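You operate a simulated robot arm through the tools that you are given. There is no shell and no other tool.

Carry out the task below with a simulated robot arm. There is one attempt and no reset: what you move stays moved.

TASK
Seat the green framed lens in the short rail's holder and focus the screen to a crisp bar.
Fine: holder at the 8 cm mark, rail lamp on for it and off afterwards, other lenses and the shutter left alone. Set down upright: what you pick out.
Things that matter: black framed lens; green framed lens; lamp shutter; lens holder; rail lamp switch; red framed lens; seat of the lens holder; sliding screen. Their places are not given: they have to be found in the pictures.

It is judged by the outcome, as a careful person would: the job done as asked, and still so three seconds after it is handed in. It fails if anything else is knocked over, pushed out of place, dropped, spilled or broken.

THE ROBOT
A 6-joint arm with a three-finger gripper, fixed in place. Base frame: the origin is on the floor under the middle of its stand, x ahead of it, y to its left, z up; the work surface is at about z = 0.8. Lengths are in m, angles in degrees, forces in N, time in s.
It reaches about 1.213 m from its shoulder. Its first joint turns from -166.0 to 166.0 degrees. Payload 4.89 kg.
The TCP is the grasp point between the finger pads, 0.03 m short of the fingertips. In the tool frame z runs along the fingers and y along their closing line. The gripper opens to 0.164 m; its body begins 0.125 m behind the TCP.
Orientation is that of the tool frame in the base frame, as a unit quaternion [x, y, z, w]. With the fingers straight down and closing along the base's y, the tool's x points along the base's -x, its y along +y and its z along -z.

THE INTERFACE
- The arm moves only by the tool step_arm. Its argument "plan" is a list of rows, each a list of 7 numbers: the shift along the tool's x, y, z in units of 400 mm (1.0 is 400 mm), then the turn, a rotation vector about the tool's x, y, z in units of 90 degrees (1.0 is 90 degrees), then the closure, from 0 (fully open) to 1 (shut). In form: [[dx, dy, dz, rx, ry, rz, gripper], ...]. A call has 1 to 20 rows; each row is the pose to reach, as a shift and turn from the pose commanded when the call began, along the tool's axes at that moment. A call with a number of a shift or a turn outside -1 to 1 is refused whole. Each row takes 0.2 s and may step no farther than 0.05 m and 8.6 degrees from the row before; otherwise, or with a gripper value out of range, the whole call is refused. Where a pose cannot be reached the arm comes as near as it can. A force on the tool above 40 N (or 10 N above the force at the start of the call, whichever is more), or a blocked arm, ends the call early, and 0.2 s more pass. The fingers move at their own pace (about 0.108 m/s each) and stop on an object; they squeeze with about 24 N. The grip force told is the motor's: it shows also when the fingers shut on nothing. Time passes only in rows, and 0.2 s behind the last, so rows that repeat a pose let the fingers close. It gives the time, the measured TCP pose, the force on the tool (base axes), the opening and the grip force at its end, in the units of the frame above (readings bear some noise), with the torque about the TCP (base axes, N m) and any sound that the robot's microphone picked up, and new pictures: "pictures" is both (left out), scene, wrist or none.
- Cameras (640 x 400 px; columns grow to the right, rows downward): "scene" is fixed at [0.3998, 0.501, 1.3853]; the picture's right is [-0.59, -0.81, 0.00], its down [-0.47, 0.34, -0.81] and it looks along [0.66, -0.48, -0.58] (base axes); focal length 214 px, centre (320, 200). "wrist" rides on the gripper at [0.076, -0.002, -0.152] in the tool frame; the picture's right is [0.02, 1.00, 0.00], its down [-0.88, 0.02, -0.47] and it looks along [-0.47, 0.01, 0.88] (tool axes); focal length 247 px, centre (320, 200).
- move_column(by): moves the trunk up (or, below 0, down) by that many m; the arm rides with it, the base frame stays. It gives what a move gives, with no picture.
- probe_pixels(camera, pixels): for up to 12 pixels [column, row] of the newest picture of that camera ("zoom" is the newest enlarged one), the place [x, y, z] in the base frame of the surface seen there, good to about 0.002 m. No time passes.
- close_up(camera, box): a new picture of the part [left, top, right, bottom] of that camera's present view, enlarged. No time passes.
- sign_off(): hands the job in; it is judged then, once.

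Unless the task says otherwise, let go and move clear before handing in.

The tools are called after "Call:" as a command line: name --pt "numbers of a row" for each row, then --argument value for the rest, lists and objects as JSON in quotes. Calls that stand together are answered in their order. step_arm: Moves the arm, as the interface text tells. Its arguments: {"type":"object","properties":{"plan":{"type":"array","items":{"type":"array","items":{"type":"number"}}},"pictures":{"type":"string","enum":["both","scene","wrist","none"]}},"required":["plan"]} The other tools are called the same way: move_column (by) moves the trunk up or down; probe_pixels (camera, pixels) gives the place of the surface under pixels of a picture; close_up (camera, box) takes an enlarged picture of a part of a camera's view; sign_off () hands the job in.

At the start:

```text
time_s: 0.0
eef_pos: [0.5555, 0.2996, 1.2416]
orientation: [0.0, 1.0, 0.0, 0.0]
wrist_force: [-0.6, 0.5, -0.5]
wrist_torque: [-0.01, 0.03, -0.01]
opening: 0.1639
grasp_force: 0.1
trunk travel left (down, up): [-0.175, 0.215]
```

scene: 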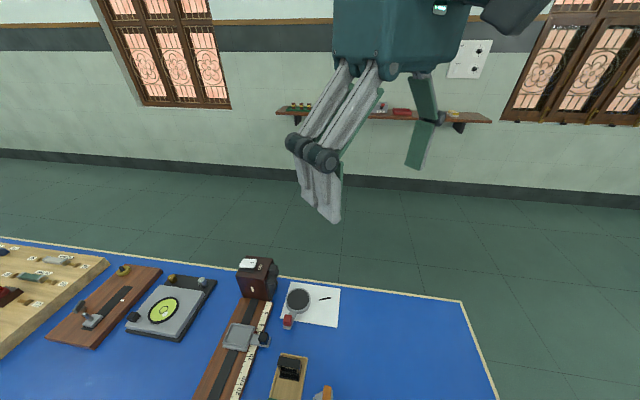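
wrist: 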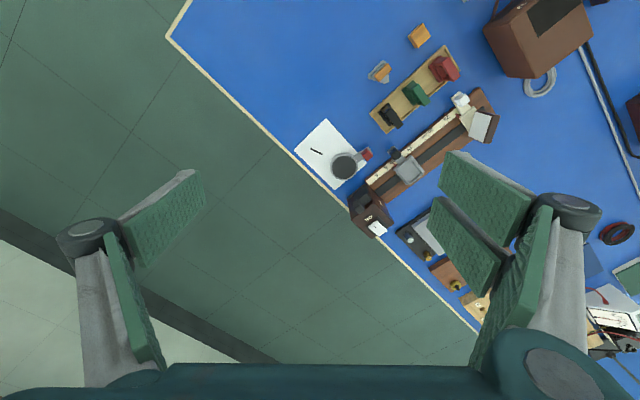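

The wrist picture shows the short rail around (420,160), with a tray of three lenses (black, green, red) near (415,95). I'll take enlarged views to identify the details.

Call:
close_up --camera "wrist" --box '[290, 40, 530, 250]'

Call:
close_up --camera "scene" --box '[160, 230, 400, 400]'

Call:
probe_pixels --camera "wrist" --pixels '[[391, 117], [415, 95], [443, 70], [408, 170], [395, 154], [460, 102], [480, 125], [370, 210], [376, 228], [345, 167], [367, 154], [475, 105]]'

```text
1.90 times, centred on (410, 145) of wrist
```

zoom: 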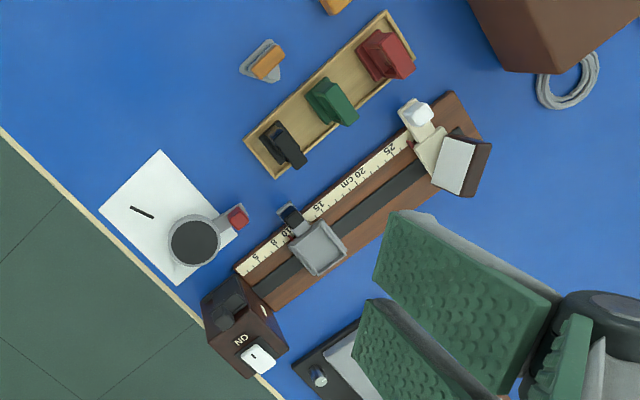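

```text
2.35 times, centred on (280, 315) of scene
```

zoom: 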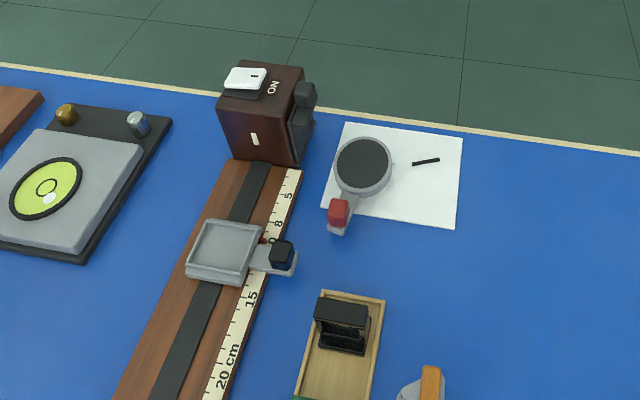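

```text
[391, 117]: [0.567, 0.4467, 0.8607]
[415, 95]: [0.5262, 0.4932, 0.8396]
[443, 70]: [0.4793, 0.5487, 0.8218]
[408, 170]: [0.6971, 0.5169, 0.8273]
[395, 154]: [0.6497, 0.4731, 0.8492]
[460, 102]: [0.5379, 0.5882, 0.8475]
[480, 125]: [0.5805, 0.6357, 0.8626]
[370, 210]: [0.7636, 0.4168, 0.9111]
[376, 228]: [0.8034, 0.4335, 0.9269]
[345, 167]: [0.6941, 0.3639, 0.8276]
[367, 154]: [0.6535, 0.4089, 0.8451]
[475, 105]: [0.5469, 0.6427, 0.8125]
```

The rail lamp is near (370,215) in the wrist view, the holder near (408,170), and the screen near (478,125). I'll zoom tighter on each to understand the shapes.

Call:
close_up --camera "wrist" --box '[370, 130, 450, 190]'

Call:
close_up --camera "wrist" --box '[430, 70, 510, 150]'

Call:
close_up --camera "wrist" --box '[330, 180, 410, 250]'

Call:
close_up --camera "wrist" --box '[360, 40, 470, 140]'

Call:
close_up --camera "scene" --box '[215, 280, 305, 360]'

Call:
close_up --camera "scene" --box '[225, 245, 305, 305]'

```text
6.67 times, centred on (410, 160) of wrist
```

zoom: 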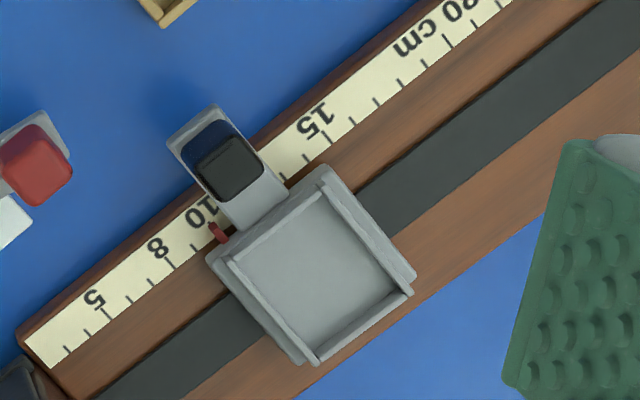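

```text
5.00 times, centred on (470, 110) of wrist
```

zoom: 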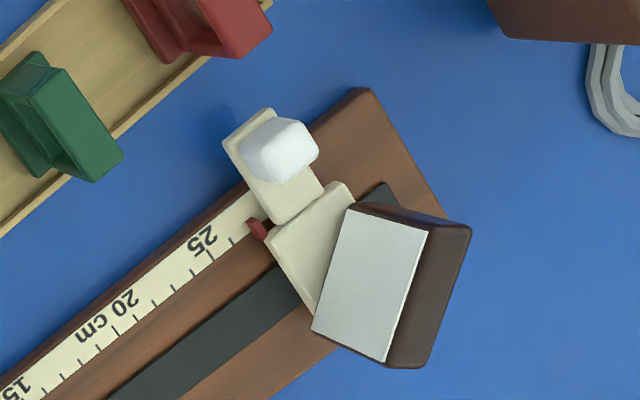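

```text
5.71 times, centred on (370, 215) of wrist
```

zoom: 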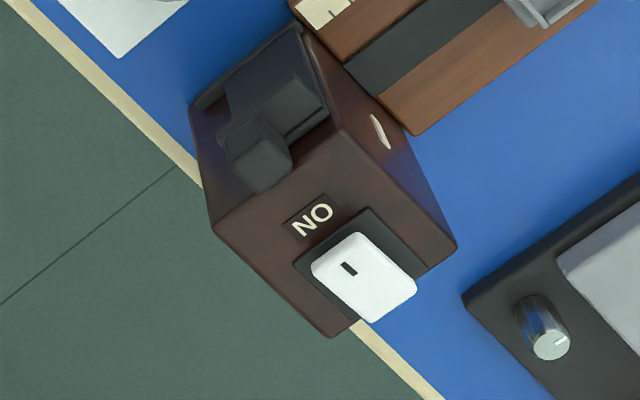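

```text
4.00 times, centred on (415, 90) of wrist
```

zoom: 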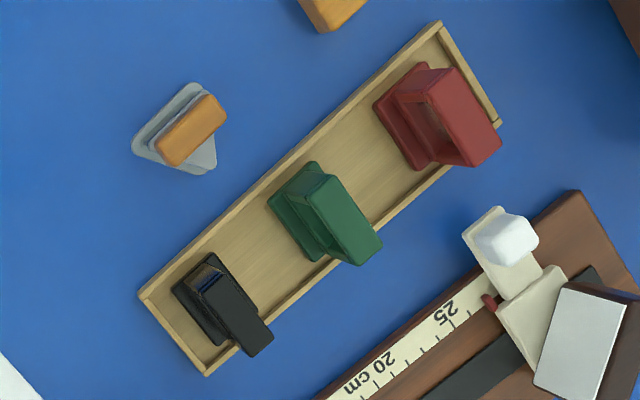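

```text
5.00 times, centred on (260, 320) of scene
```

zoom: 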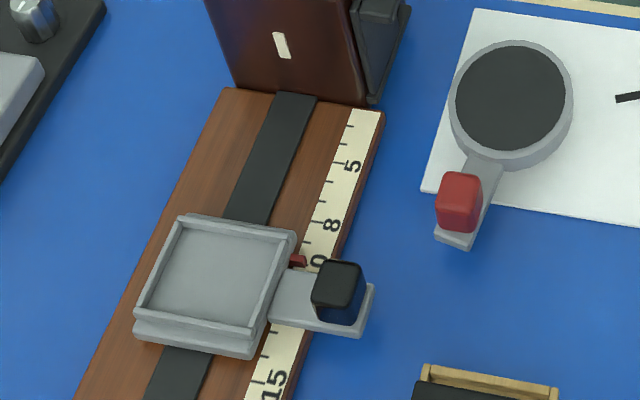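

```text
6.67 times, centred on (265, 275) of scene
```

zoom: 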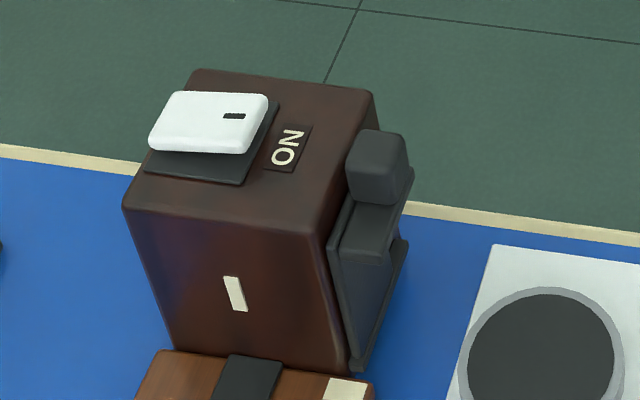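

The holder's red pointer is near the 10 mark, the switch is a white rocker on top of the lamp with "ON" beside it, and the black-knobbed part is the shutter (leave alone). I'll probe the newest zoom (lamp) for geometry.

Call:
probe_pixels --camera "zoom" --pixels '[[160, 145], [180, 98], [262, 100], [248, 150], [205, 122], [288, 148], [365, 100], [200, 75], [130, 205], [310, 230], [380, 150], [235, 293]]'

Call:
close_up --camera "wrist" --box '[370, 130, 450, 190]'

```text
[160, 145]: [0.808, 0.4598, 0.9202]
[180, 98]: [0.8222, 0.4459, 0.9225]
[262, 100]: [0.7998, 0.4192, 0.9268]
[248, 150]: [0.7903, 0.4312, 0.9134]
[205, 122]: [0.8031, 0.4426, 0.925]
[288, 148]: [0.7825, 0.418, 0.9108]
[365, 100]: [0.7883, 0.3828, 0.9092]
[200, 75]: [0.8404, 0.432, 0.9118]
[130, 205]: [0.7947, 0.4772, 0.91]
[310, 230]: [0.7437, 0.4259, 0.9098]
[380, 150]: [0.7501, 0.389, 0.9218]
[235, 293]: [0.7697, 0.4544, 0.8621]
```

```text
6.67 times, centred on (410, 160) of wrist
```

zoom: 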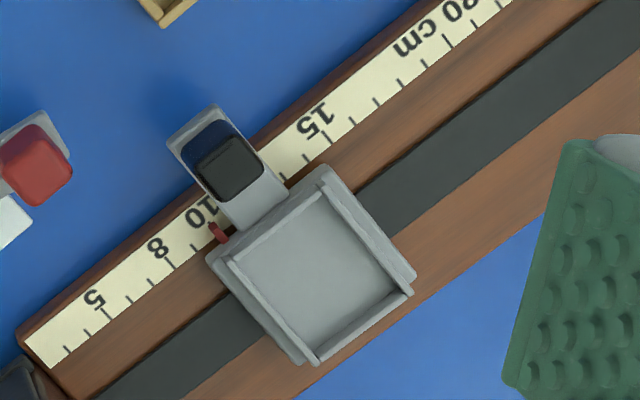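

Rocker end near "ON" sits at z≈0.927 versus 0.920 at the other, so the lamp is currently off. Now probing the holder zoom.

Call:
probe_pixels --camera "zoom" --pixels '[[215, 232], [170, 263], [205, 240], [230, 170], [195, 145], [325, 170], [210, 255], [312, 360], [412, 290], [315, 270], [345, 145], [65, 350]]'

Call:
close_up --camera "wrist" --box '[430, 70, 510, 150]'

```text
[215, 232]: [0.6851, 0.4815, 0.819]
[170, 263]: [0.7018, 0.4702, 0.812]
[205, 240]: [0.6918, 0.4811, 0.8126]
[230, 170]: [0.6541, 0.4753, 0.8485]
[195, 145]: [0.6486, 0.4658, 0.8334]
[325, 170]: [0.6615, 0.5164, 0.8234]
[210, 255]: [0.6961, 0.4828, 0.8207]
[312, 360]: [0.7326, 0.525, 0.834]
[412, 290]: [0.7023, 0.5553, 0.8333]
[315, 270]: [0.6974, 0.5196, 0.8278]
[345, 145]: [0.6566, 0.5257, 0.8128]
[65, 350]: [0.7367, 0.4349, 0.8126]
```

```text
5.00 times, centred on (470, 110) of wrist
```

zoom: 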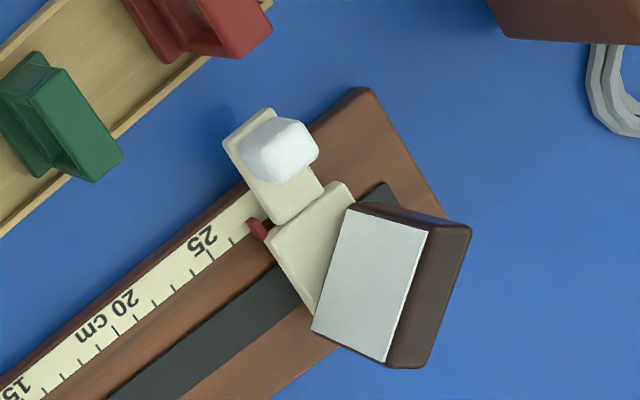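

Scale ticks check out (3 to 8 is about 5 cm). Now probing the screen.

Call:
probe_pixels --camera "zoom" --pixels '[[255, 228], [233, 242], [280, 145], [245, 130], [310, 160], [350, 205], [425, 230], [315, 325], [385, 360], [470, 230], [275, 240], [345, 190]]'

Call:
close_up --camera "wrist" --box '[360, 40, 470, 140]'

```text
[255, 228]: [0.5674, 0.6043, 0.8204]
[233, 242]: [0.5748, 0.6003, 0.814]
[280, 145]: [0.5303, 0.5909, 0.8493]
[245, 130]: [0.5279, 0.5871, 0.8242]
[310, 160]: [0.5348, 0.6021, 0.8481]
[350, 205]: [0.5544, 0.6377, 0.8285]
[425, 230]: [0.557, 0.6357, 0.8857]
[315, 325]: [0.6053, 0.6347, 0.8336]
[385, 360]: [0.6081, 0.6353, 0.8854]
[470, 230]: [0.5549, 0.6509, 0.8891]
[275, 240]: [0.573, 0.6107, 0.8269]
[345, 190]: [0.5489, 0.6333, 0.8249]
```

```text
4.00 times, centred on (415, 90) of wrist
```

zoom: 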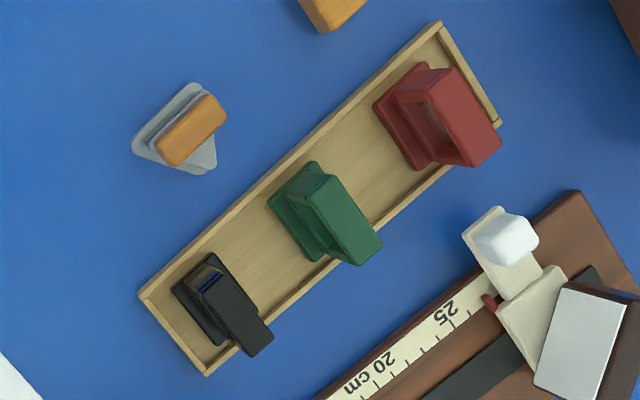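

The screen panel faces -y, its pointer is near 27 cm, and the holder's pointer is ~2 cm from the 8 mark. Now probing the lens tray.

Call:
probe_pixels --camera "zoom" --pixels '[[328, 183], [302, 188], [375, 243], [350, 258], [270, 200], [315, 165], [320, 255], [270, 280], [440, 25], [142, 295], [207, 372], [500, 122]]'

Call:
close_up --camera "wrist" --box '[360, 70, 460, 130]'

```text
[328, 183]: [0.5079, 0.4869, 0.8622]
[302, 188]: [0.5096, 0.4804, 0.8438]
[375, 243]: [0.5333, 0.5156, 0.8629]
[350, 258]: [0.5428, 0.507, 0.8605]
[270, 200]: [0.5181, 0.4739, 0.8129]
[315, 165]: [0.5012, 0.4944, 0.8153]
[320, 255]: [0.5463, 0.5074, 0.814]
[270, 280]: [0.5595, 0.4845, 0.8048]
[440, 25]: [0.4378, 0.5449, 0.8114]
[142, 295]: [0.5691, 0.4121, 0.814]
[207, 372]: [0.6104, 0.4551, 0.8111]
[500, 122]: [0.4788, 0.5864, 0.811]
```

```text
6.40 times, centred on (410, 100) of wrist
```

zoom: 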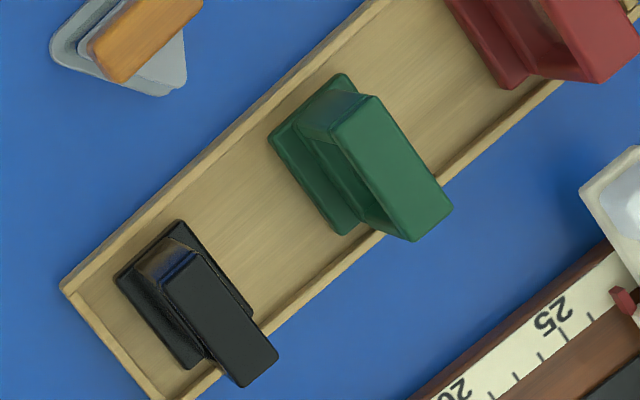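

The green lens sits at about (0.525,0.497) with its plate plane perpendicular to the rail; the tray is parallel to the rail at ~45°. I'll look closer at the gripper fingers so I know their footprint.

Call:
close_up --camera "scene" --box '[270, 40, 460, 230]'

Call:
probe_pixels --camera "scene" --pixels '[[330, 215], [305, 150], [325, 160], [415, 165], [430, 118], [420, 85], [338, 220], [308, 195]]'

Call:
probe_pixels --camera "wrist" --pixels '[[445, 155], [530, 200], [432, 200], [490, 290], [120, 215], [195, 172], [205, 205], [145, 270], [110, 240], [155, 360], [440, 185], [515, 240]]'

```text
2.11 times, centred on (365, 135) of scene
```

zoom: 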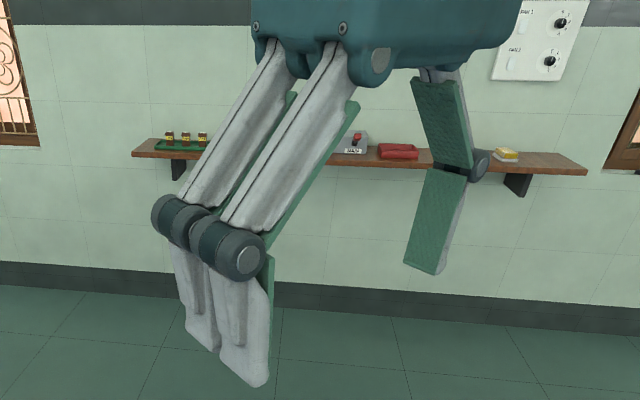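

```text
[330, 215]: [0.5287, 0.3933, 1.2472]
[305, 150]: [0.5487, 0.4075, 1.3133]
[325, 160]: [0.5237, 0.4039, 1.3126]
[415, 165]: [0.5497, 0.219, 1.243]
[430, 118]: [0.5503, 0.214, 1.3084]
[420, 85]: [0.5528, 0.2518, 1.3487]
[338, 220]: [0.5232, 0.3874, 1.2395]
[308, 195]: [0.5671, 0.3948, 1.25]
```

```text
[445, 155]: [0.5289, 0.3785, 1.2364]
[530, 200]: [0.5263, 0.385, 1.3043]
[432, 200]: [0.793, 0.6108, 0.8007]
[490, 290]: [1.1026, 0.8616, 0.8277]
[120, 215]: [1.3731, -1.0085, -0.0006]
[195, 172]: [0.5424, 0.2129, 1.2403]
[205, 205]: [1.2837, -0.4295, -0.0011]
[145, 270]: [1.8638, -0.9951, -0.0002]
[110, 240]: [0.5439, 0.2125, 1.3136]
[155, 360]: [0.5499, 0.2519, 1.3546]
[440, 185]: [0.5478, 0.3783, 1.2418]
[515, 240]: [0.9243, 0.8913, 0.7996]
```

The two-finger side spans about 50 mm (x 0.523–0.573) and the thumb ~25 mm. I'll rotate the tool by -45° to align closing with the rail, and come closer above the holder for a better look.

Call:
step_arm --pt "-0.023 0.054 0.068 0 0 -0.0714 0" --pt "-0.046 0.107 0.136 0 0 -0.143 0" --pt "-0.069 0.161 0.204 0 0 -0.214 0" --pt "-0.092 0.214 0.271 0 0 -0.286 0" --pt "-0.115 0.268 0.339 0 0 -0.357 0" --pt "-0.138 0.321 0.407 0 0 -0.429 0" --pt "-0.161 0.375 0.475 0 0 -0.5 0" --pt "-0.161 0.375 0.475 0 0 -0.5 0"

```text
time_s: 1.8
eef_pos: [0.6198, 0.4469, 1.0517]
orientation: [-0.383, 0.924, 0.0, -0.001]
wrist_force: [0.8, -0.8, -0.4]
wrist_torque: [-0.07, 0.08, -0.03]
opening: 0.1638
grasp_force: 0.2
trunk travel left (down, up): [-0.175, 0.215]
```

scene: 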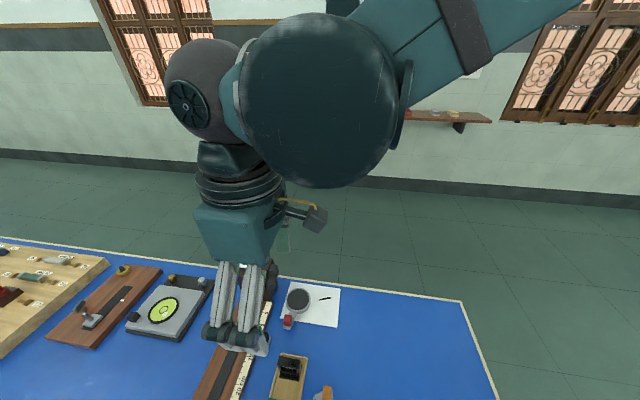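
wrist: 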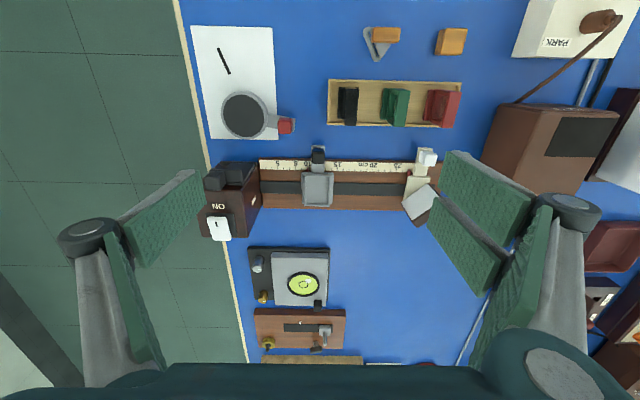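

The rail is now aligned horizontally in the wrist image: lamp (230,195), holder (317,188), screen (420,200), tray (395,104). Taking enlarged views.

Call:
close_up --camera "wrist" --box '[250, 130, 390, 218]'

Call:
close_up --camera "wrist" --box '[320, 70, 480, 170]'

Call:
close_up --camera "wrist" --box '[370, 135, 470, 235]'

```text
4.55 times, centred on (320, 174) of wrist
```

zoom: 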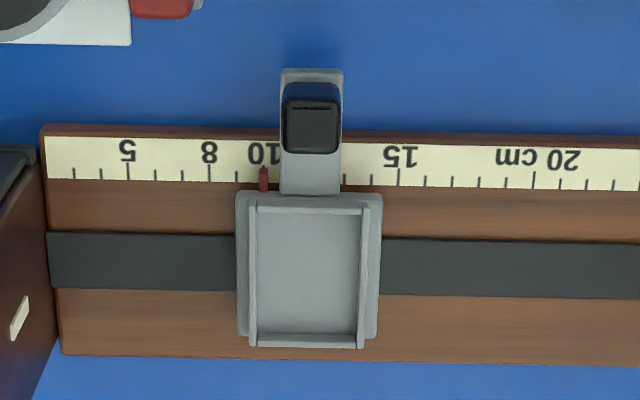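

```text
4.00 times, centred on (400, 120) of wrist
```

zoom: 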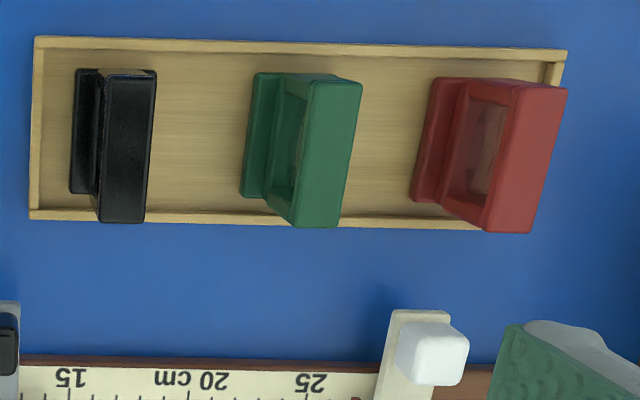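

```text
4.00 times, centred on (420, 185) of wrist
```

zoom: 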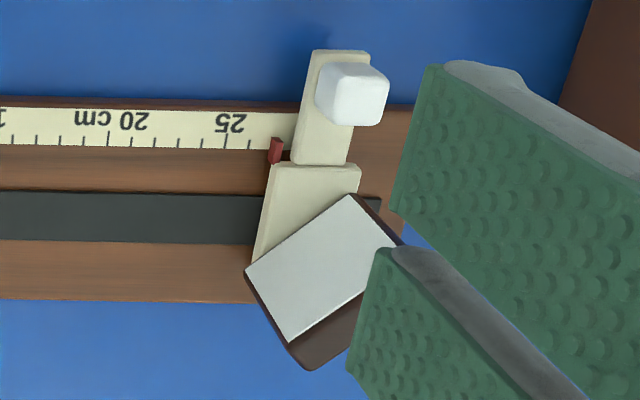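

The pointer reads ~10.0 and needs 2.0 cm toward the lamp. I'll zoom in on knobs and the seat and probe for exact dimensions.

Call:
close_up --camera "wrist" --box '[295, 140, 345, 212]'

Call:
close_up --camera "wrist" --box '[375, 80, 415, 130]'

Call:
close_up --camera "wrist" --box '[190, 155, 270, 245]'

```text
5.56 times, centred on (320, 176) of wrist
```

zoom: 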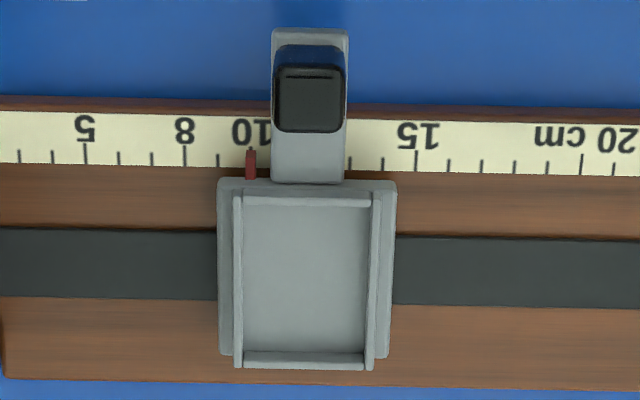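

```text
8.00 times, centred on (395, 105) of wrist
```

zoom: 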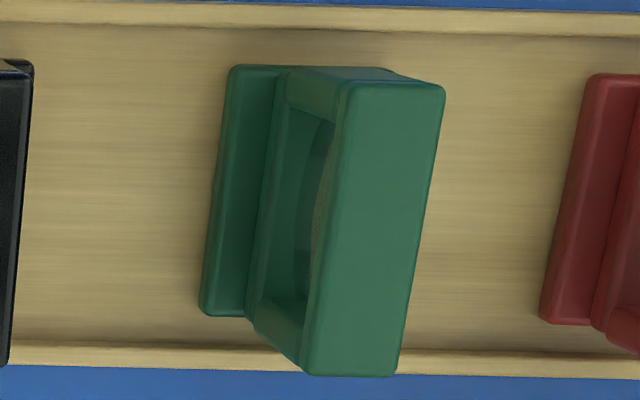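

```text
4.44 times, centred on (230, 200) of wrist
```

zoom: 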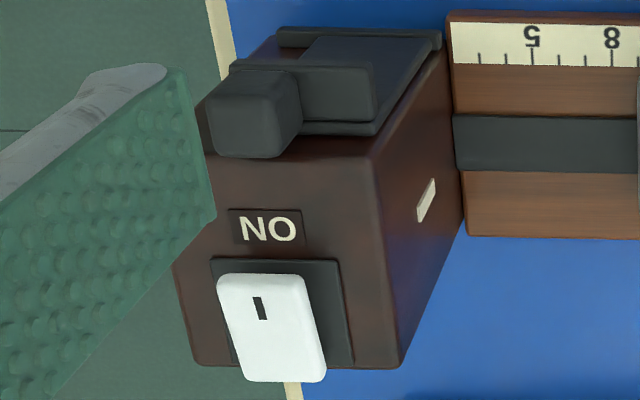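

I'll re-take the holder zoom and probe its seat and knob edges.

Call:
close_up --camera "wrist" --box '[295, 140, 345, 212]'

```text
5.56 times, centred on (320, 176) of wrist
```

zoom: 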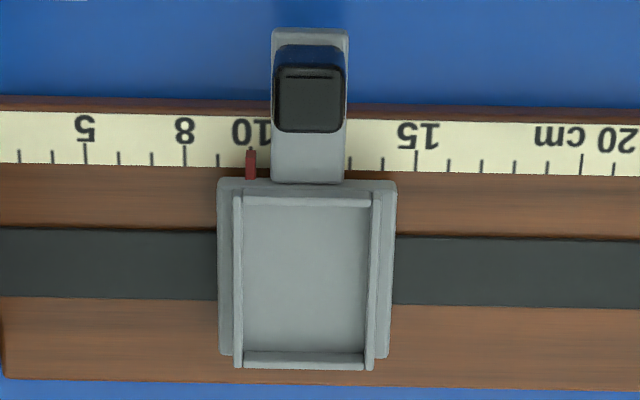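

Call:
probe_pixels --camera "zoom" --pixels '[[280, 80], [340, 80], [280, 125], [338, 125], [310, 100], [310, 35], [243, 280], [367, 280], [305, 203], [305, 355], [305, 280], [250, 165]]'

Call:
probe_pixels --camera "zoom" --pixels '[[185, 160], [415, 170], [237, 280], [372, 280], [305, 193], [305, 365], [275, 100], [344, 100], [310, 72], [310, 130], [252, 280], [358, 280]]'

```text
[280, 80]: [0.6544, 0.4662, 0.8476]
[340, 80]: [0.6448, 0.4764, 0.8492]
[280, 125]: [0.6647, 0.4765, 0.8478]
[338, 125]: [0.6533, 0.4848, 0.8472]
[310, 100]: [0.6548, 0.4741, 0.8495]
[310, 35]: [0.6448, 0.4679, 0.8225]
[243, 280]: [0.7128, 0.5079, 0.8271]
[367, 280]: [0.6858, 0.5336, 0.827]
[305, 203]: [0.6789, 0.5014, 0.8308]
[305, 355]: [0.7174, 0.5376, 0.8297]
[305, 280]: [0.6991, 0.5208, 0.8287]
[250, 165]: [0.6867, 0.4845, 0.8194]
```

```text
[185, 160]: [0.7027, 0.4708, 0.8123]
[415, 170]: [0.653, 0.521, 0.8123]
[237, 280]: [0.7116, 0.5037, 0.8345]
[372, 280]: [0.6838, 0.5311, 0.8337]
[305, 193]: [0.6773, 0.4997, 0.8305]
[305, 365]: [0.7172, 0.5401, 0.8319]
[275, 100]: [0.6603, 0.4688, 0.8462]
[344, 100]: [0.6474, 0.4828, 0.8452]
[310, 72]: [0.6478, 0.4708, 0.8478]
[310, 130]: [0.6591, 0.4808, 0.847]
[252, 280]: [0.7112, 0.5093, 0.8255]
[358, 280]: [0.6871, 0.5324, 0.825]
```

Seat interior is about 36 mm (along rail) × 52 mm, floor z≈0.827, rim z≈0.834. Now the green lens.

Call:
close_up --camera "wrist" --box '[375, 80, 415, 130]'

```text
8.00 times, centred on (395, 105) of wrist
```

zoom: 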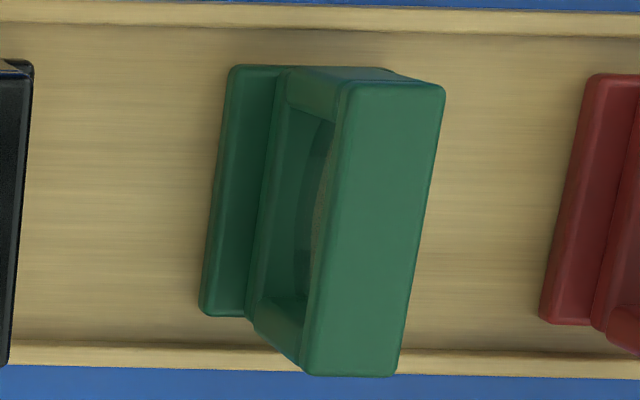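

Call:
probe_pixels --camera "zoom" --pixels '[[350, 95], [438, 95], [308, 368], [395, 370], [372, 230], [235, 72], [207, 305], [222, 190], [260, 190], [345, 74], [150, 200], [300, 130]]'

Call:
probe_pixels --camera "wrist" --pixels '[[445, 160], [440, 180], [433, 203], [428, 222], [198, 176], [203, 205], [350, 90], [440, 92], [423, 160], [430, 152]]'

```text
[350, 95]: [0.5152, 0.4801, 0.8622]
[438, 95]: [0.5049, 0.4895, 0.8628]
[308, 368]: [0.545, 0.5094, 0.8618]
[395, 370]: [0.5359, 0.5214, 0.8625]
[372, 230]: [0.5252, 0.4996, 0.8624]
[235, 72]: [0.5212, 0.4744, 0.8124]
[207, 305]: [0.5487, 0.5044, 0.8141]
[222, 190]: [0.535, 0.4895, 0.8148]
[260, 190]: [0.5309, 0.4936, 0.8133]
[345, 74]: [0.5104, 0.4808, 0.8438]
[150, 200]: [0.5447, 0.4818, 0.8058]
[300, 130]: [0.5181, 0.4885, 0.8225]
```

```text
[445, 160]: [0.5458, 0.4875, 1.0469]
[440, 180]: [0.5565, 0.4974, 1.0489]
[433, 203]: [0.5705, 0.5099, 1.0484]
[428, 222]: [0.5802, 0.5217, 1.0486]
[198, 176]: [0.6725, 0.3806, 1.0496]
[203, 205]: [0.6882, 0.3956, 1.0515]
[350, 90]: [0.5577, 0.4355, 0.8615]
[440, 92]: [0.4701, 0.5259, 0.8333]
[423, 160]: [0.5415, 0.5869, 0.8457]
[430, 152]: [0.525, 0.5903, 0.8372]
```

The green frame is centred at about (0.525, 0.500), top z=0.862, and the holder knob is at about (0.654, 0.4755), top 0.849. I'll hover above the holder knob, offset so one finger and the thumb catch it, and partly close the gripper.

Call:
step_arm --pt "-0.0285 -0.003 0.09 0 0 0 0.3" --pt "-0.057 -0.006 0.18 0 0 0 0.6" --pt "-0.0855 -0.00925 0.27 0 0 0 0.7" --pt "-0.0855 -0.00925 0.304 0 0 0 0.7" --pt "-0.0855 -0.00925 0.304 0 0 0 0.7"

```text
time_s: 3.0
eef_pos: [0.6459, 0.4701, 0.9293]
orientation: [-0.383, 0.924, 0.0, -0.001]
wrist_force: [0.8, 0.4, -0.3]
wrist_torque: [-0.08, 0.07, 0.0]
opening: 0.0494
grasp_force: 0.1
trunk travel left (down, up): [-0.175, 0.215]
```

scene: 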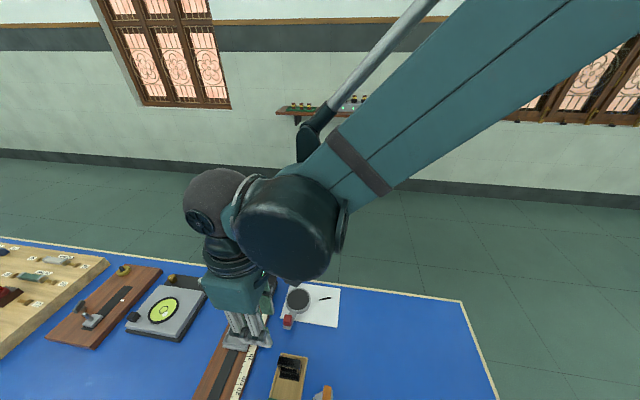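
wrist: 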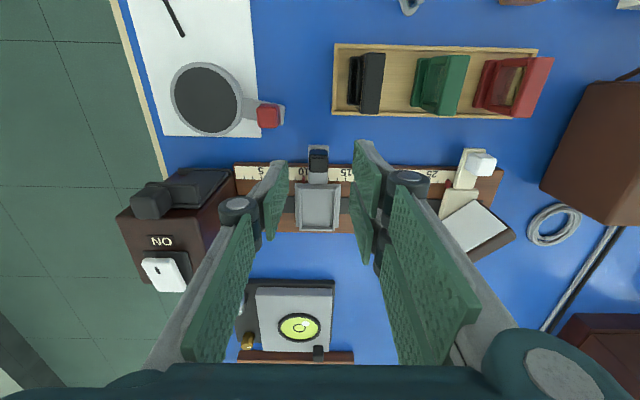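

The gripper (opening 0.049) is above the holder knob at (318,160) between thumb (265,195) and two fingers (365,190). I'll check the tips closely before going down.

Call:
close_up --camera "wrist" --box '[220, 130, 420, 255]'

Call:
probe_pixels --camera "wrist" --pixels '[[281, 165], [282, 185], [356, 145], [355, 200], [375, 165], [372, 225], [318, 157]]'

```text
3.20 times, centred on (320, 192) of wrist
```

zoom: 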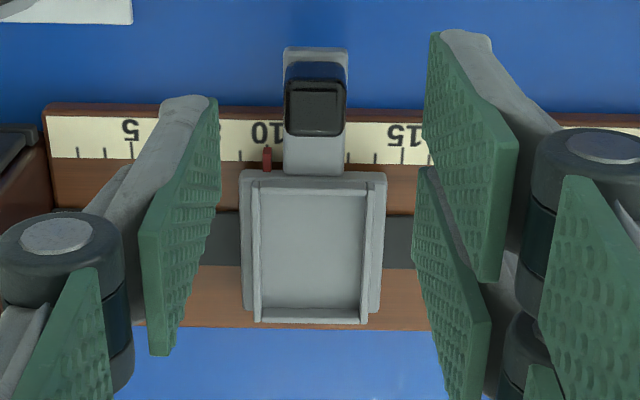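

```text
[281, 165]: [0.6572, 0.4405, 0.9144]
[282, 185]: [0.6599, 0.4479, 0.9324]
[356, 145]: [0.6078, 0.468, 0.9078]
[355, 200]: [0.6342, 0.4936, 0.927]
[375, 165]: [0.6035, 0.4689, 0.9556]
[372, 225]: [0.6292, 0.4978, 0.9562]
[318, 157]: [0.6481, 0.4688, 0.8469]
```

Tips are about 22 mm below the TCP now; the knob is centred within ~2 mm. I'll descend and close on the knob.

Call:
step_arm --pt "0 -0.003 0.08 0 0 0 0.7" --pt "0 -0.003 0.163 0 0 0 0.7" --pt "0 -0.003 0.163 0 0 0 0.8" --pt "0 -0.003 0.163 0 0 0 0.9" --pt "0 -0.003 0.163 0 0 0 0.92" --pt "0 -0.003 0.163 0 0 0 0.92"

```text
time_s: 4.4
eef_pos: [0.647, 0.4693, 0.8663]
orientation: [-0.384, 0.923, -0.001, 0.0]
wrist_force: [-3.5, -4.2, -9.3]
wrist_torque: [-0.02, -0.05, 0.23]
opening: 0.0197
grasp_force: 44.7
trunk travel left (down, up): [-0.175, 0.215]
```

scene: 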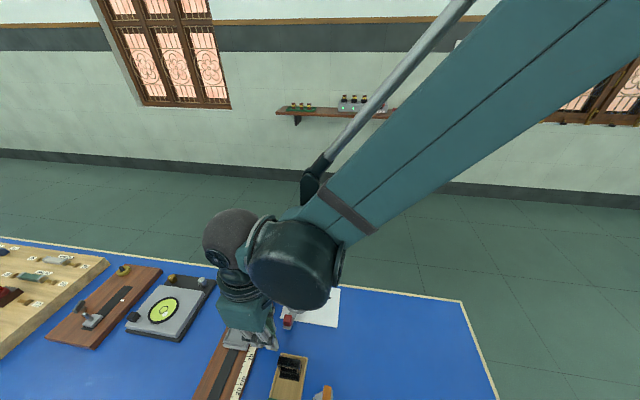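
wrist: 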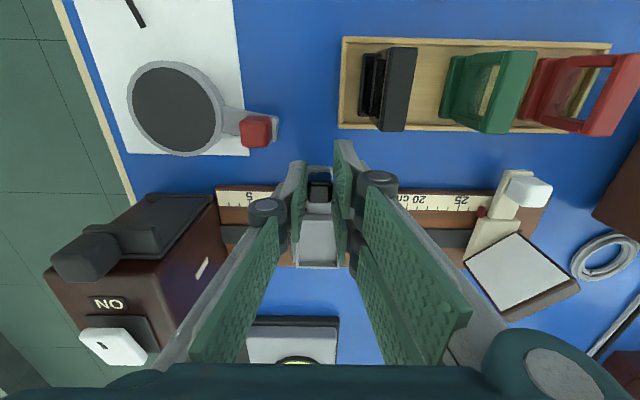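

The knob is gripped (opening 0.0197). Check the pointer reading before sliding.

Call:
close_up --camera "wrist" --box '[210, 160, 370, 275]'

```text
3.48 times, centred on (290, 218) of wrist
```

zoom: 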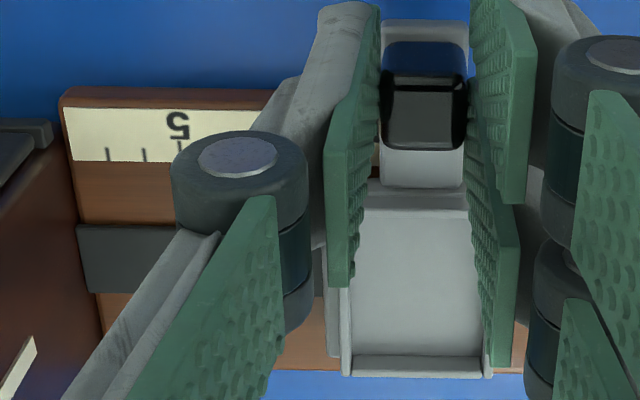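

The pointer is hidden behind the thumb, so I'll slide 20 mm toward the lamp, then release and lift to read it.

Call:
step_arm --pt "0 -0.01 0 0 0 0 0.92" --pt "0 -0.02 0 0 0 0 0.92" --pt "0 -0.03 0 0 0 0 0.92" --pt "0 -0.04 0 0 0 0 0.92" --pt "0 -0.05 0 0 0 0 0.92" --pt "0 -0.05 0 0 0 0 0.92" --pt "0 -0.05 0 0 0 0 0.92"

```text
time_s: 6.0
eef_pos: [0.6612, 0.4547, 0.866]
orientation: [-0.383, 0.924, -0.001, 0.0]
wrist_force: [-15.0, -16.3, -7.3]
wrist_torque: [-0.7, 0.6, 0.19]
opening: 0.0197
grasp_force: 44.8
trunk travel left (down, up): [-0.175, 0.215]
```

scene: 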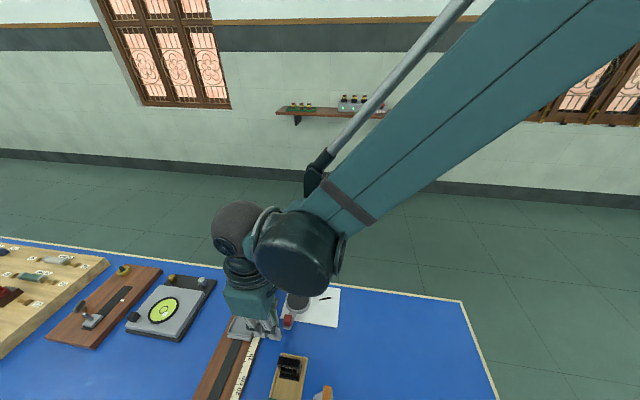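
wrist: 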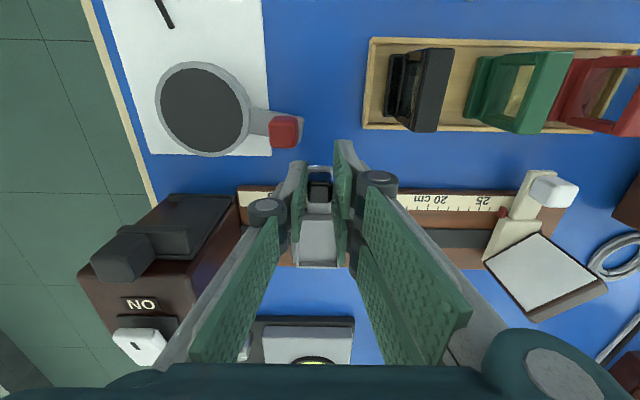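

Slid 20 mm; side load is about 22 N so I'll ease off slightly in tool x, release and lift to read the pointer.

Call:
step_arm --pt "0.003 0 0 0 0 0 0.9" --pt "0.003 0 0 0 0 0 0.8" --pt "0.003 0 0 0 0 0 0.7" --pt "0.003 0 0 0 0 0 0.65" --pt "0.003 0 -0.08 0 0 0 0.65" --pt "0.003 0 -0.17 0 0 0 0.65" --pt "0.003 0 -0.25 0 0 0 0.4" --pt "0.003 0 -0.3 0 0 0 0.3" --pt "0.003 0 -0.3 0 0 0 0.3"

Call:
close_up --camera "wrist" --box '[220, 120, 420, 245]'

```text
time_s: 8.0
eef_pos: [0.6609, 0.4549, 0.9851]
orientation: [-0.383, 0.924, 0.0, 0.0]
wrist_force: [-0.9, -0.6, -0.1]
wrist_torque: [0.03, 0.0, -0.01]
opening: 0.1151
grasp_force: 0.1
trunk travel left (down, up): [-0.175, 0.215]
```

scene: 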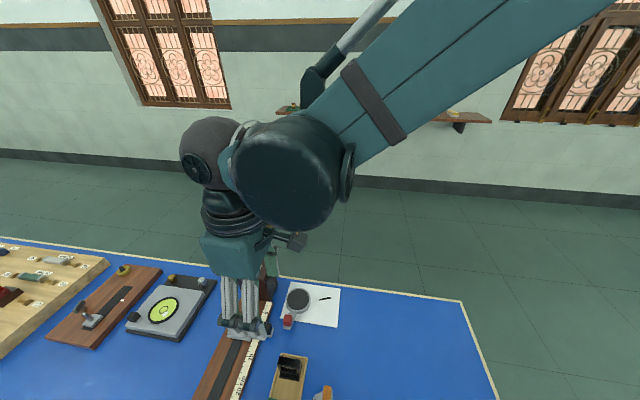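
wrist: 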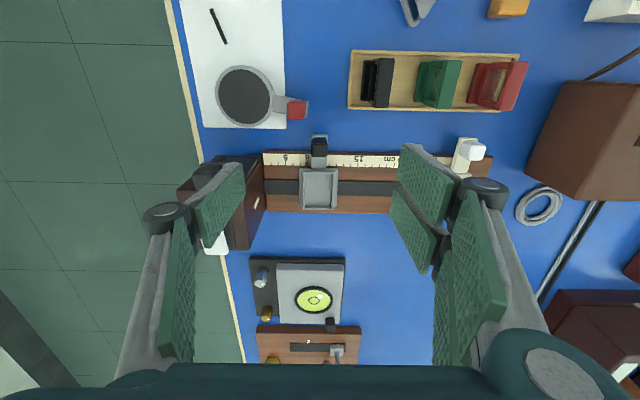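

```text
3.20 times, centred on (320, 182) of wrist
```

zoom: 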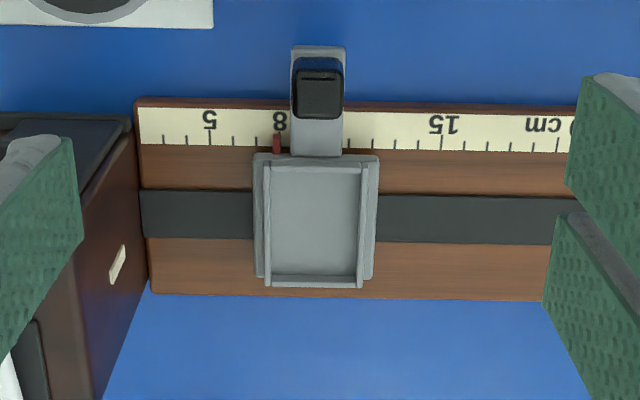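

Pointer is close to the 8 tick at (277,145). Zooming tighter for a precise reading.

Call:
close_up --camera "wrist" --box '[280, 145, 340, 182]'

Call:
close_up --camera "wrist" --box '[295, 150, 320, 176]'

```text
10.67 times, centred on (310, 164) of wrist
```

zoom: 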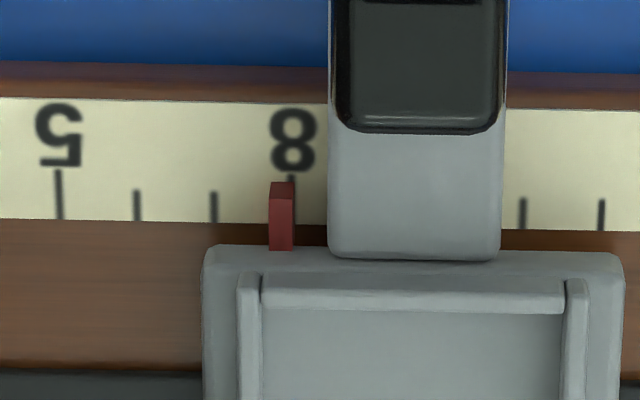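

```text
15.38 times, centred on (308, 163) of wrist
```

zoom: 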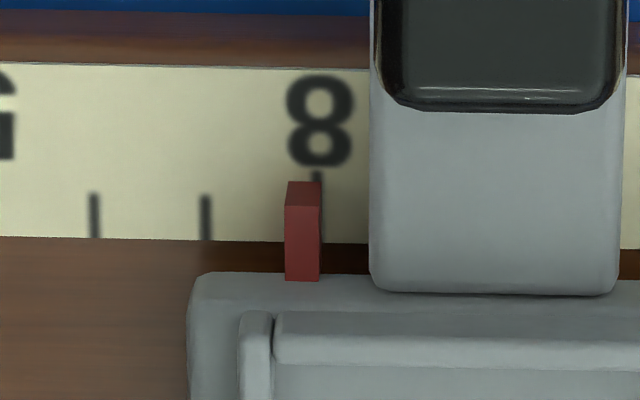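

The pointer centre sits about 1 mm past the 8 tick toward the lamp. I'll probe to confirm.

Call:
probe_pixels --camera "zoom" --pixels '[[303, 192], [296, 192], [312, 192], [303, 260], [317, 176], [205, 220], [95, 220], [303, 200], [300, 192], [308, 192], [317, 174], [205, 210]]'

```text
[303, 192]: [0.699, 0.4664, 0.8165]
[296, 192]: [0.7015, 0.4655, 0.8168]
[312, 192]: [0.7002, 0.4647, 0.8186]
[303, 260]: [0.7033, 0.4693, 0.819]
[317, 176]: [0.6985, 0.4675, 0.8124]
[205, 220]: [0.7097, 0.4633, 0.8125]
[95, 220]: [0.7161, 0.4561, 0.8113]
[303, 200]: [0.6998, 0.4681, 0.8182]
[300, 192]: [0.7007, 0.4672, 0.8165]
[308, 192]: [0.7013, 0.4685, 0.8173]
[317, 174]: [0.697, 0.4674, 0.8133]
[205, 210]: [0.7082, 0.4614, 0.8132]
```

Pointer reads ~7.87; I'll fine-adjust after seating the lens. Now moving over the green lens with the gripper at ~0.05 opening.

Call:
step_arm --pt "0.04 0.08 0 0 0 0 0.4" --pt "0.08 0.16 0 0 0 0 0.5" --pt "0.12 0.24 0.03 0 0 0 0.6" --pt "0.16 0.32 0.06 0 0 0 0.68" --pt "0.16 0.32 0.088 0 0 0 0.7" --pt "0.16 0.32 0.088 0 0 0 0.7"

Call:
close_up --camera "wrist" --box '[220, 120, 420, 245]'

```text
time_s: 9.4
eef_pos: [0.5263, 0.5011, 0.9494]
orientation: [-0.383, 0.924, 0.0, 0.0]
wrist_force: [-0.6, 0.6, -0.7]
wrist_torque: [-0.04, -0.02, -0.02]
opening: 0.0493
grasp_force: 0.1
trunk travel left (down, up): [-0.175, 0.215]
```

scene: 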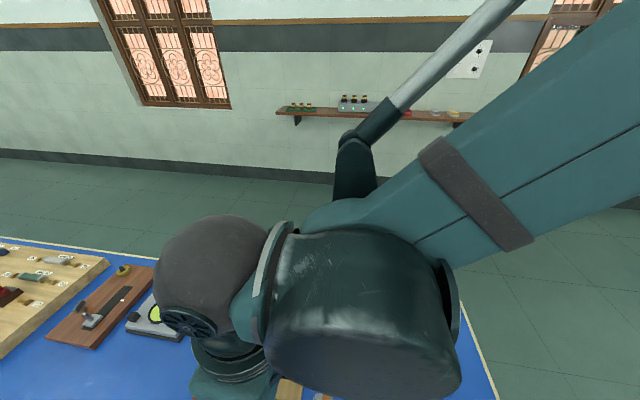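
wrist: 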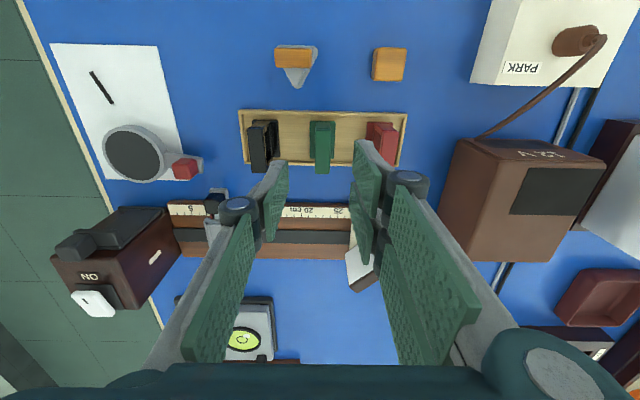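

```text
3.20 times, centred on (320, 182) of wrist
```

zoom: 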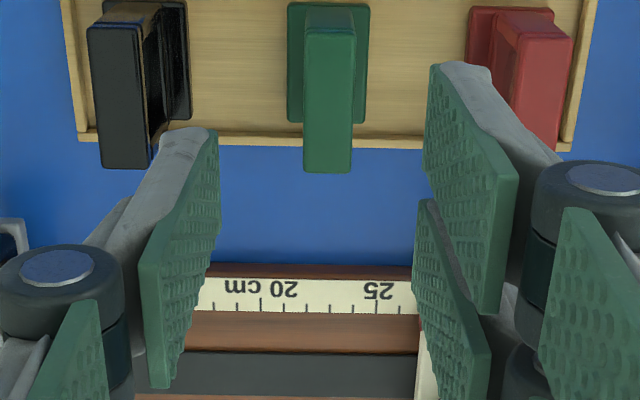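

The green lens is centred between the pads (zoom (328,100)). Descending to grip height and checking before closing.

Call:
step_arm --pt "0 0 0.07 0 0 0 0.7" --pt "0 0 0.14 0 0 0 0.7" --pt "0 0 0.205 0 0 0 0.7" --pt "0 0 0.205 0 0 0 0.7" --pictures "wrist"

Call:
close_up --camera "wrist" --box '[200, 100, 440, 250]'

```text
time_s: 10.4
eef_pos: [0.5255, 0.5, 0.8671]
orientation: [-0.382, 0.924, 0.0, 0.0]
wrist_force: [-0.1, -0.7, -0.1]
wrist_torque: [-0.03, 0.01, 0.0]
opening: 0.0491
grasp_force: 0.1
trunk travel left (down, up): [-0.175, 0.215]
```

wrist: 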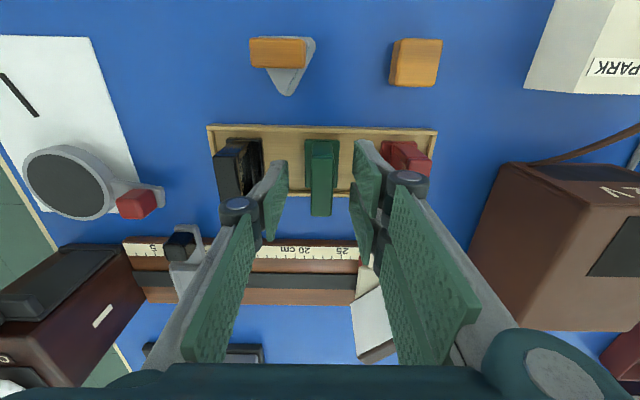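

```text
2.67 times, centred on (320, 175) of wrist
```

zoom: 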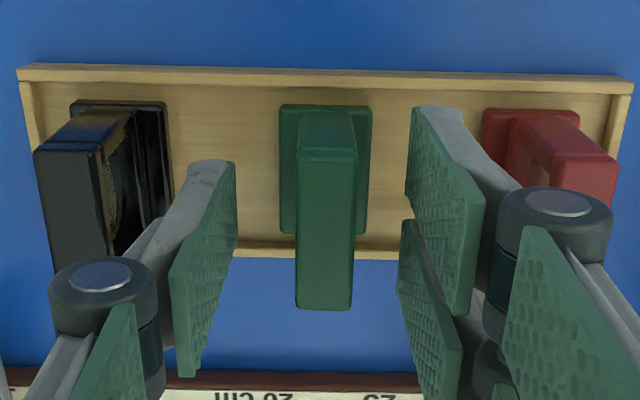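

Everything is clear around the fingers. Closing on the green frame.

Call:
step_arm --pt "0 0 0 0 0 0 0.8" --pt "0 0 0 0 0 0 0.88" --pt "0 0 0 0 0 0 0.95" --pt "0 0 0 0 0 0 0.97" --pt "0 0 0 0 0 0 0.97" --pt "0 0 0 0 0 0 0.97" --pictures "wrist"

Call:
close_up --camera "wrist" --box '[200, 100, 440, 250]'

```text
time_s: 11.8
eef_pos: [0.524, 0.5006, 0.8663]
orientation: [-0.382, 0.924, 0.0, 0.0]
wrist_force: [-0.2, 0.7, -0.4]
wrist_torque: [0.02, 0.01, -0.01]
opening: 0.0157
grasp_force: 24.2
trunk travel left (down, up): [-0.175, 0.215]
```

wrist: 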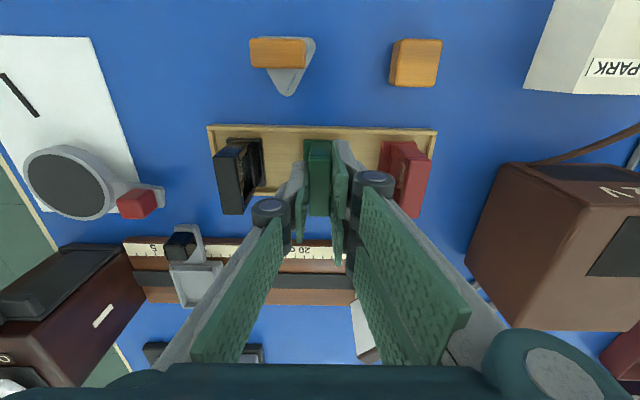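

```text
2.67 times, centred on (320, 175) of wrist
```

zoom: 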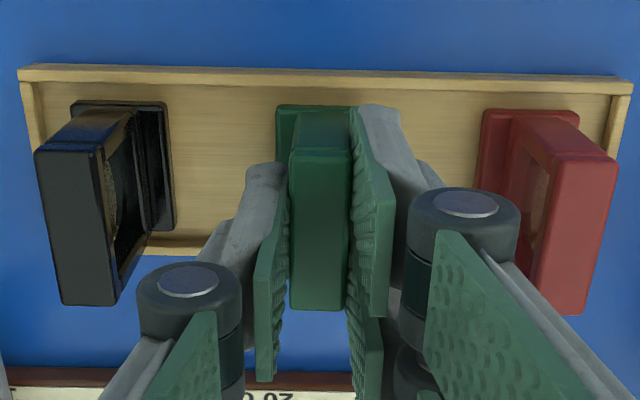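

Lens is gripped (24 N, opening 0.0157). Lifting straight up.

Call:
step_arm --pt "0 0 -0.03 0 0 0 0.97" --pt "0 0 -0.09 0 0 0 0.97" --pt "0 0 -0.16 0 0 0 0.97" --pt "0 0 -0.225 0 0 0 0.97" --pt "0 0 -0.225 0 0 0 0.97"

Call:
close_up --camera "wrist" --box '[200, 100, 440, 250]'

```text
time_s: 13.0
eef_pos: [0.5245, 0.4986, 0.9578]
orientation: [-0.383, 0.924, 0.001, 0.0]
wrist_force: [0.8, -0.4, 0.3]
wrist_torque: [0.04, -0.01, 0.04]
opening: 0.0051
grasp_force: 0.1
trunk travel left (down, up): [-0.175, 0.215]
```

scene: 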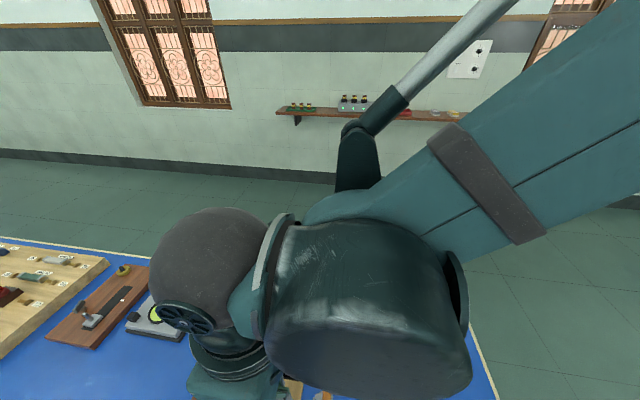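
wrist: 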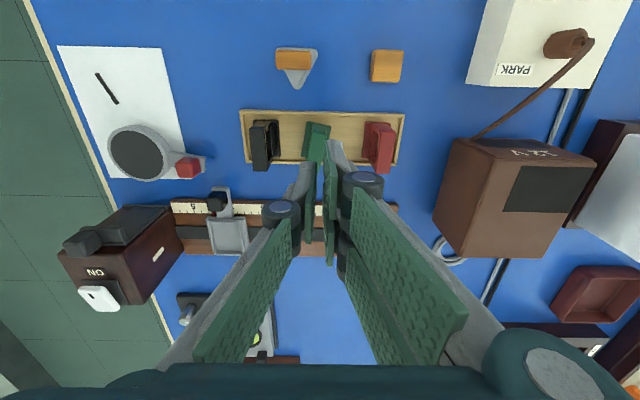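

```text
2.67 times, centred on (320, 175) of wrist
```

zoom: 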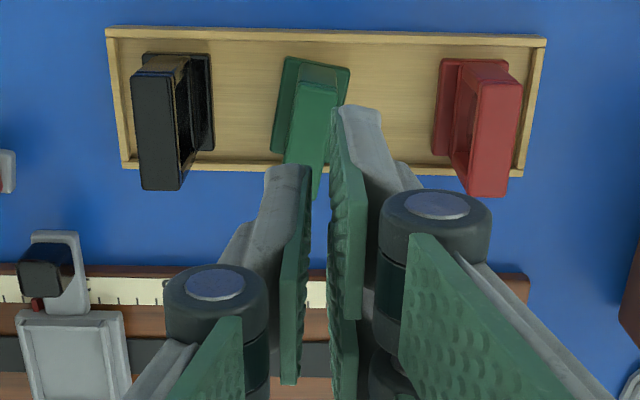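

The lens slipped out and stayed upright in the tray but is now yawed (zoom (312,120)). I'll probe fingertip heights and the new lens pose to see why.

Call:
probe_pixels --camera "zoom" --pixels '[[345, 115], [365, 112], [335, 130], [335, 185], [275, 172], [300, 172], [308, 180], [292, 285], [290, 380], [330, 300], [348, 312], [335, 390]]'

Call:
close_up --camera "wrist" --box '[290, 105, 345, 180]'

```text
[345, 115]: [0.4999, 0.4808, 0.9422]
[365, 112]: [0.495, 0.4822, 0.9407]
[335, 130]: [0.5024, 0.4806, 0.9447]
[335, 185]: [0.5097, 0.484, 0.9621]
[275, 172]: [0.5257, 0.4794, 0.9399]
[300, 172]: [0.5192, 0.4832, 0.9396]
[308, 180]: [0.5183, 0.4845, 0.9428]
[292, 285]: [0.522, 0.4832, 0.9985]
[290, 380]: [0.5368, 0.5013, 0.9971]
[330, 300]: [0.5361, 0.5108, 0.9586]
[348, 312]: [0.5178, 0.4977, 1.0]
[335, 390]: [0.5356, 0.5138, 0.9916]
```

```text
5.33 times, centred on (318, 142) of wrist
```

zoom: 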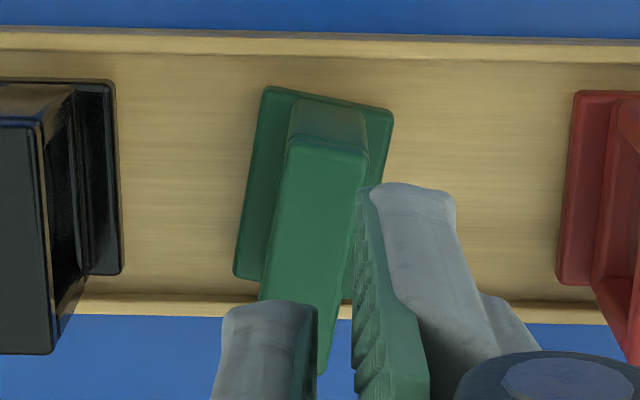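

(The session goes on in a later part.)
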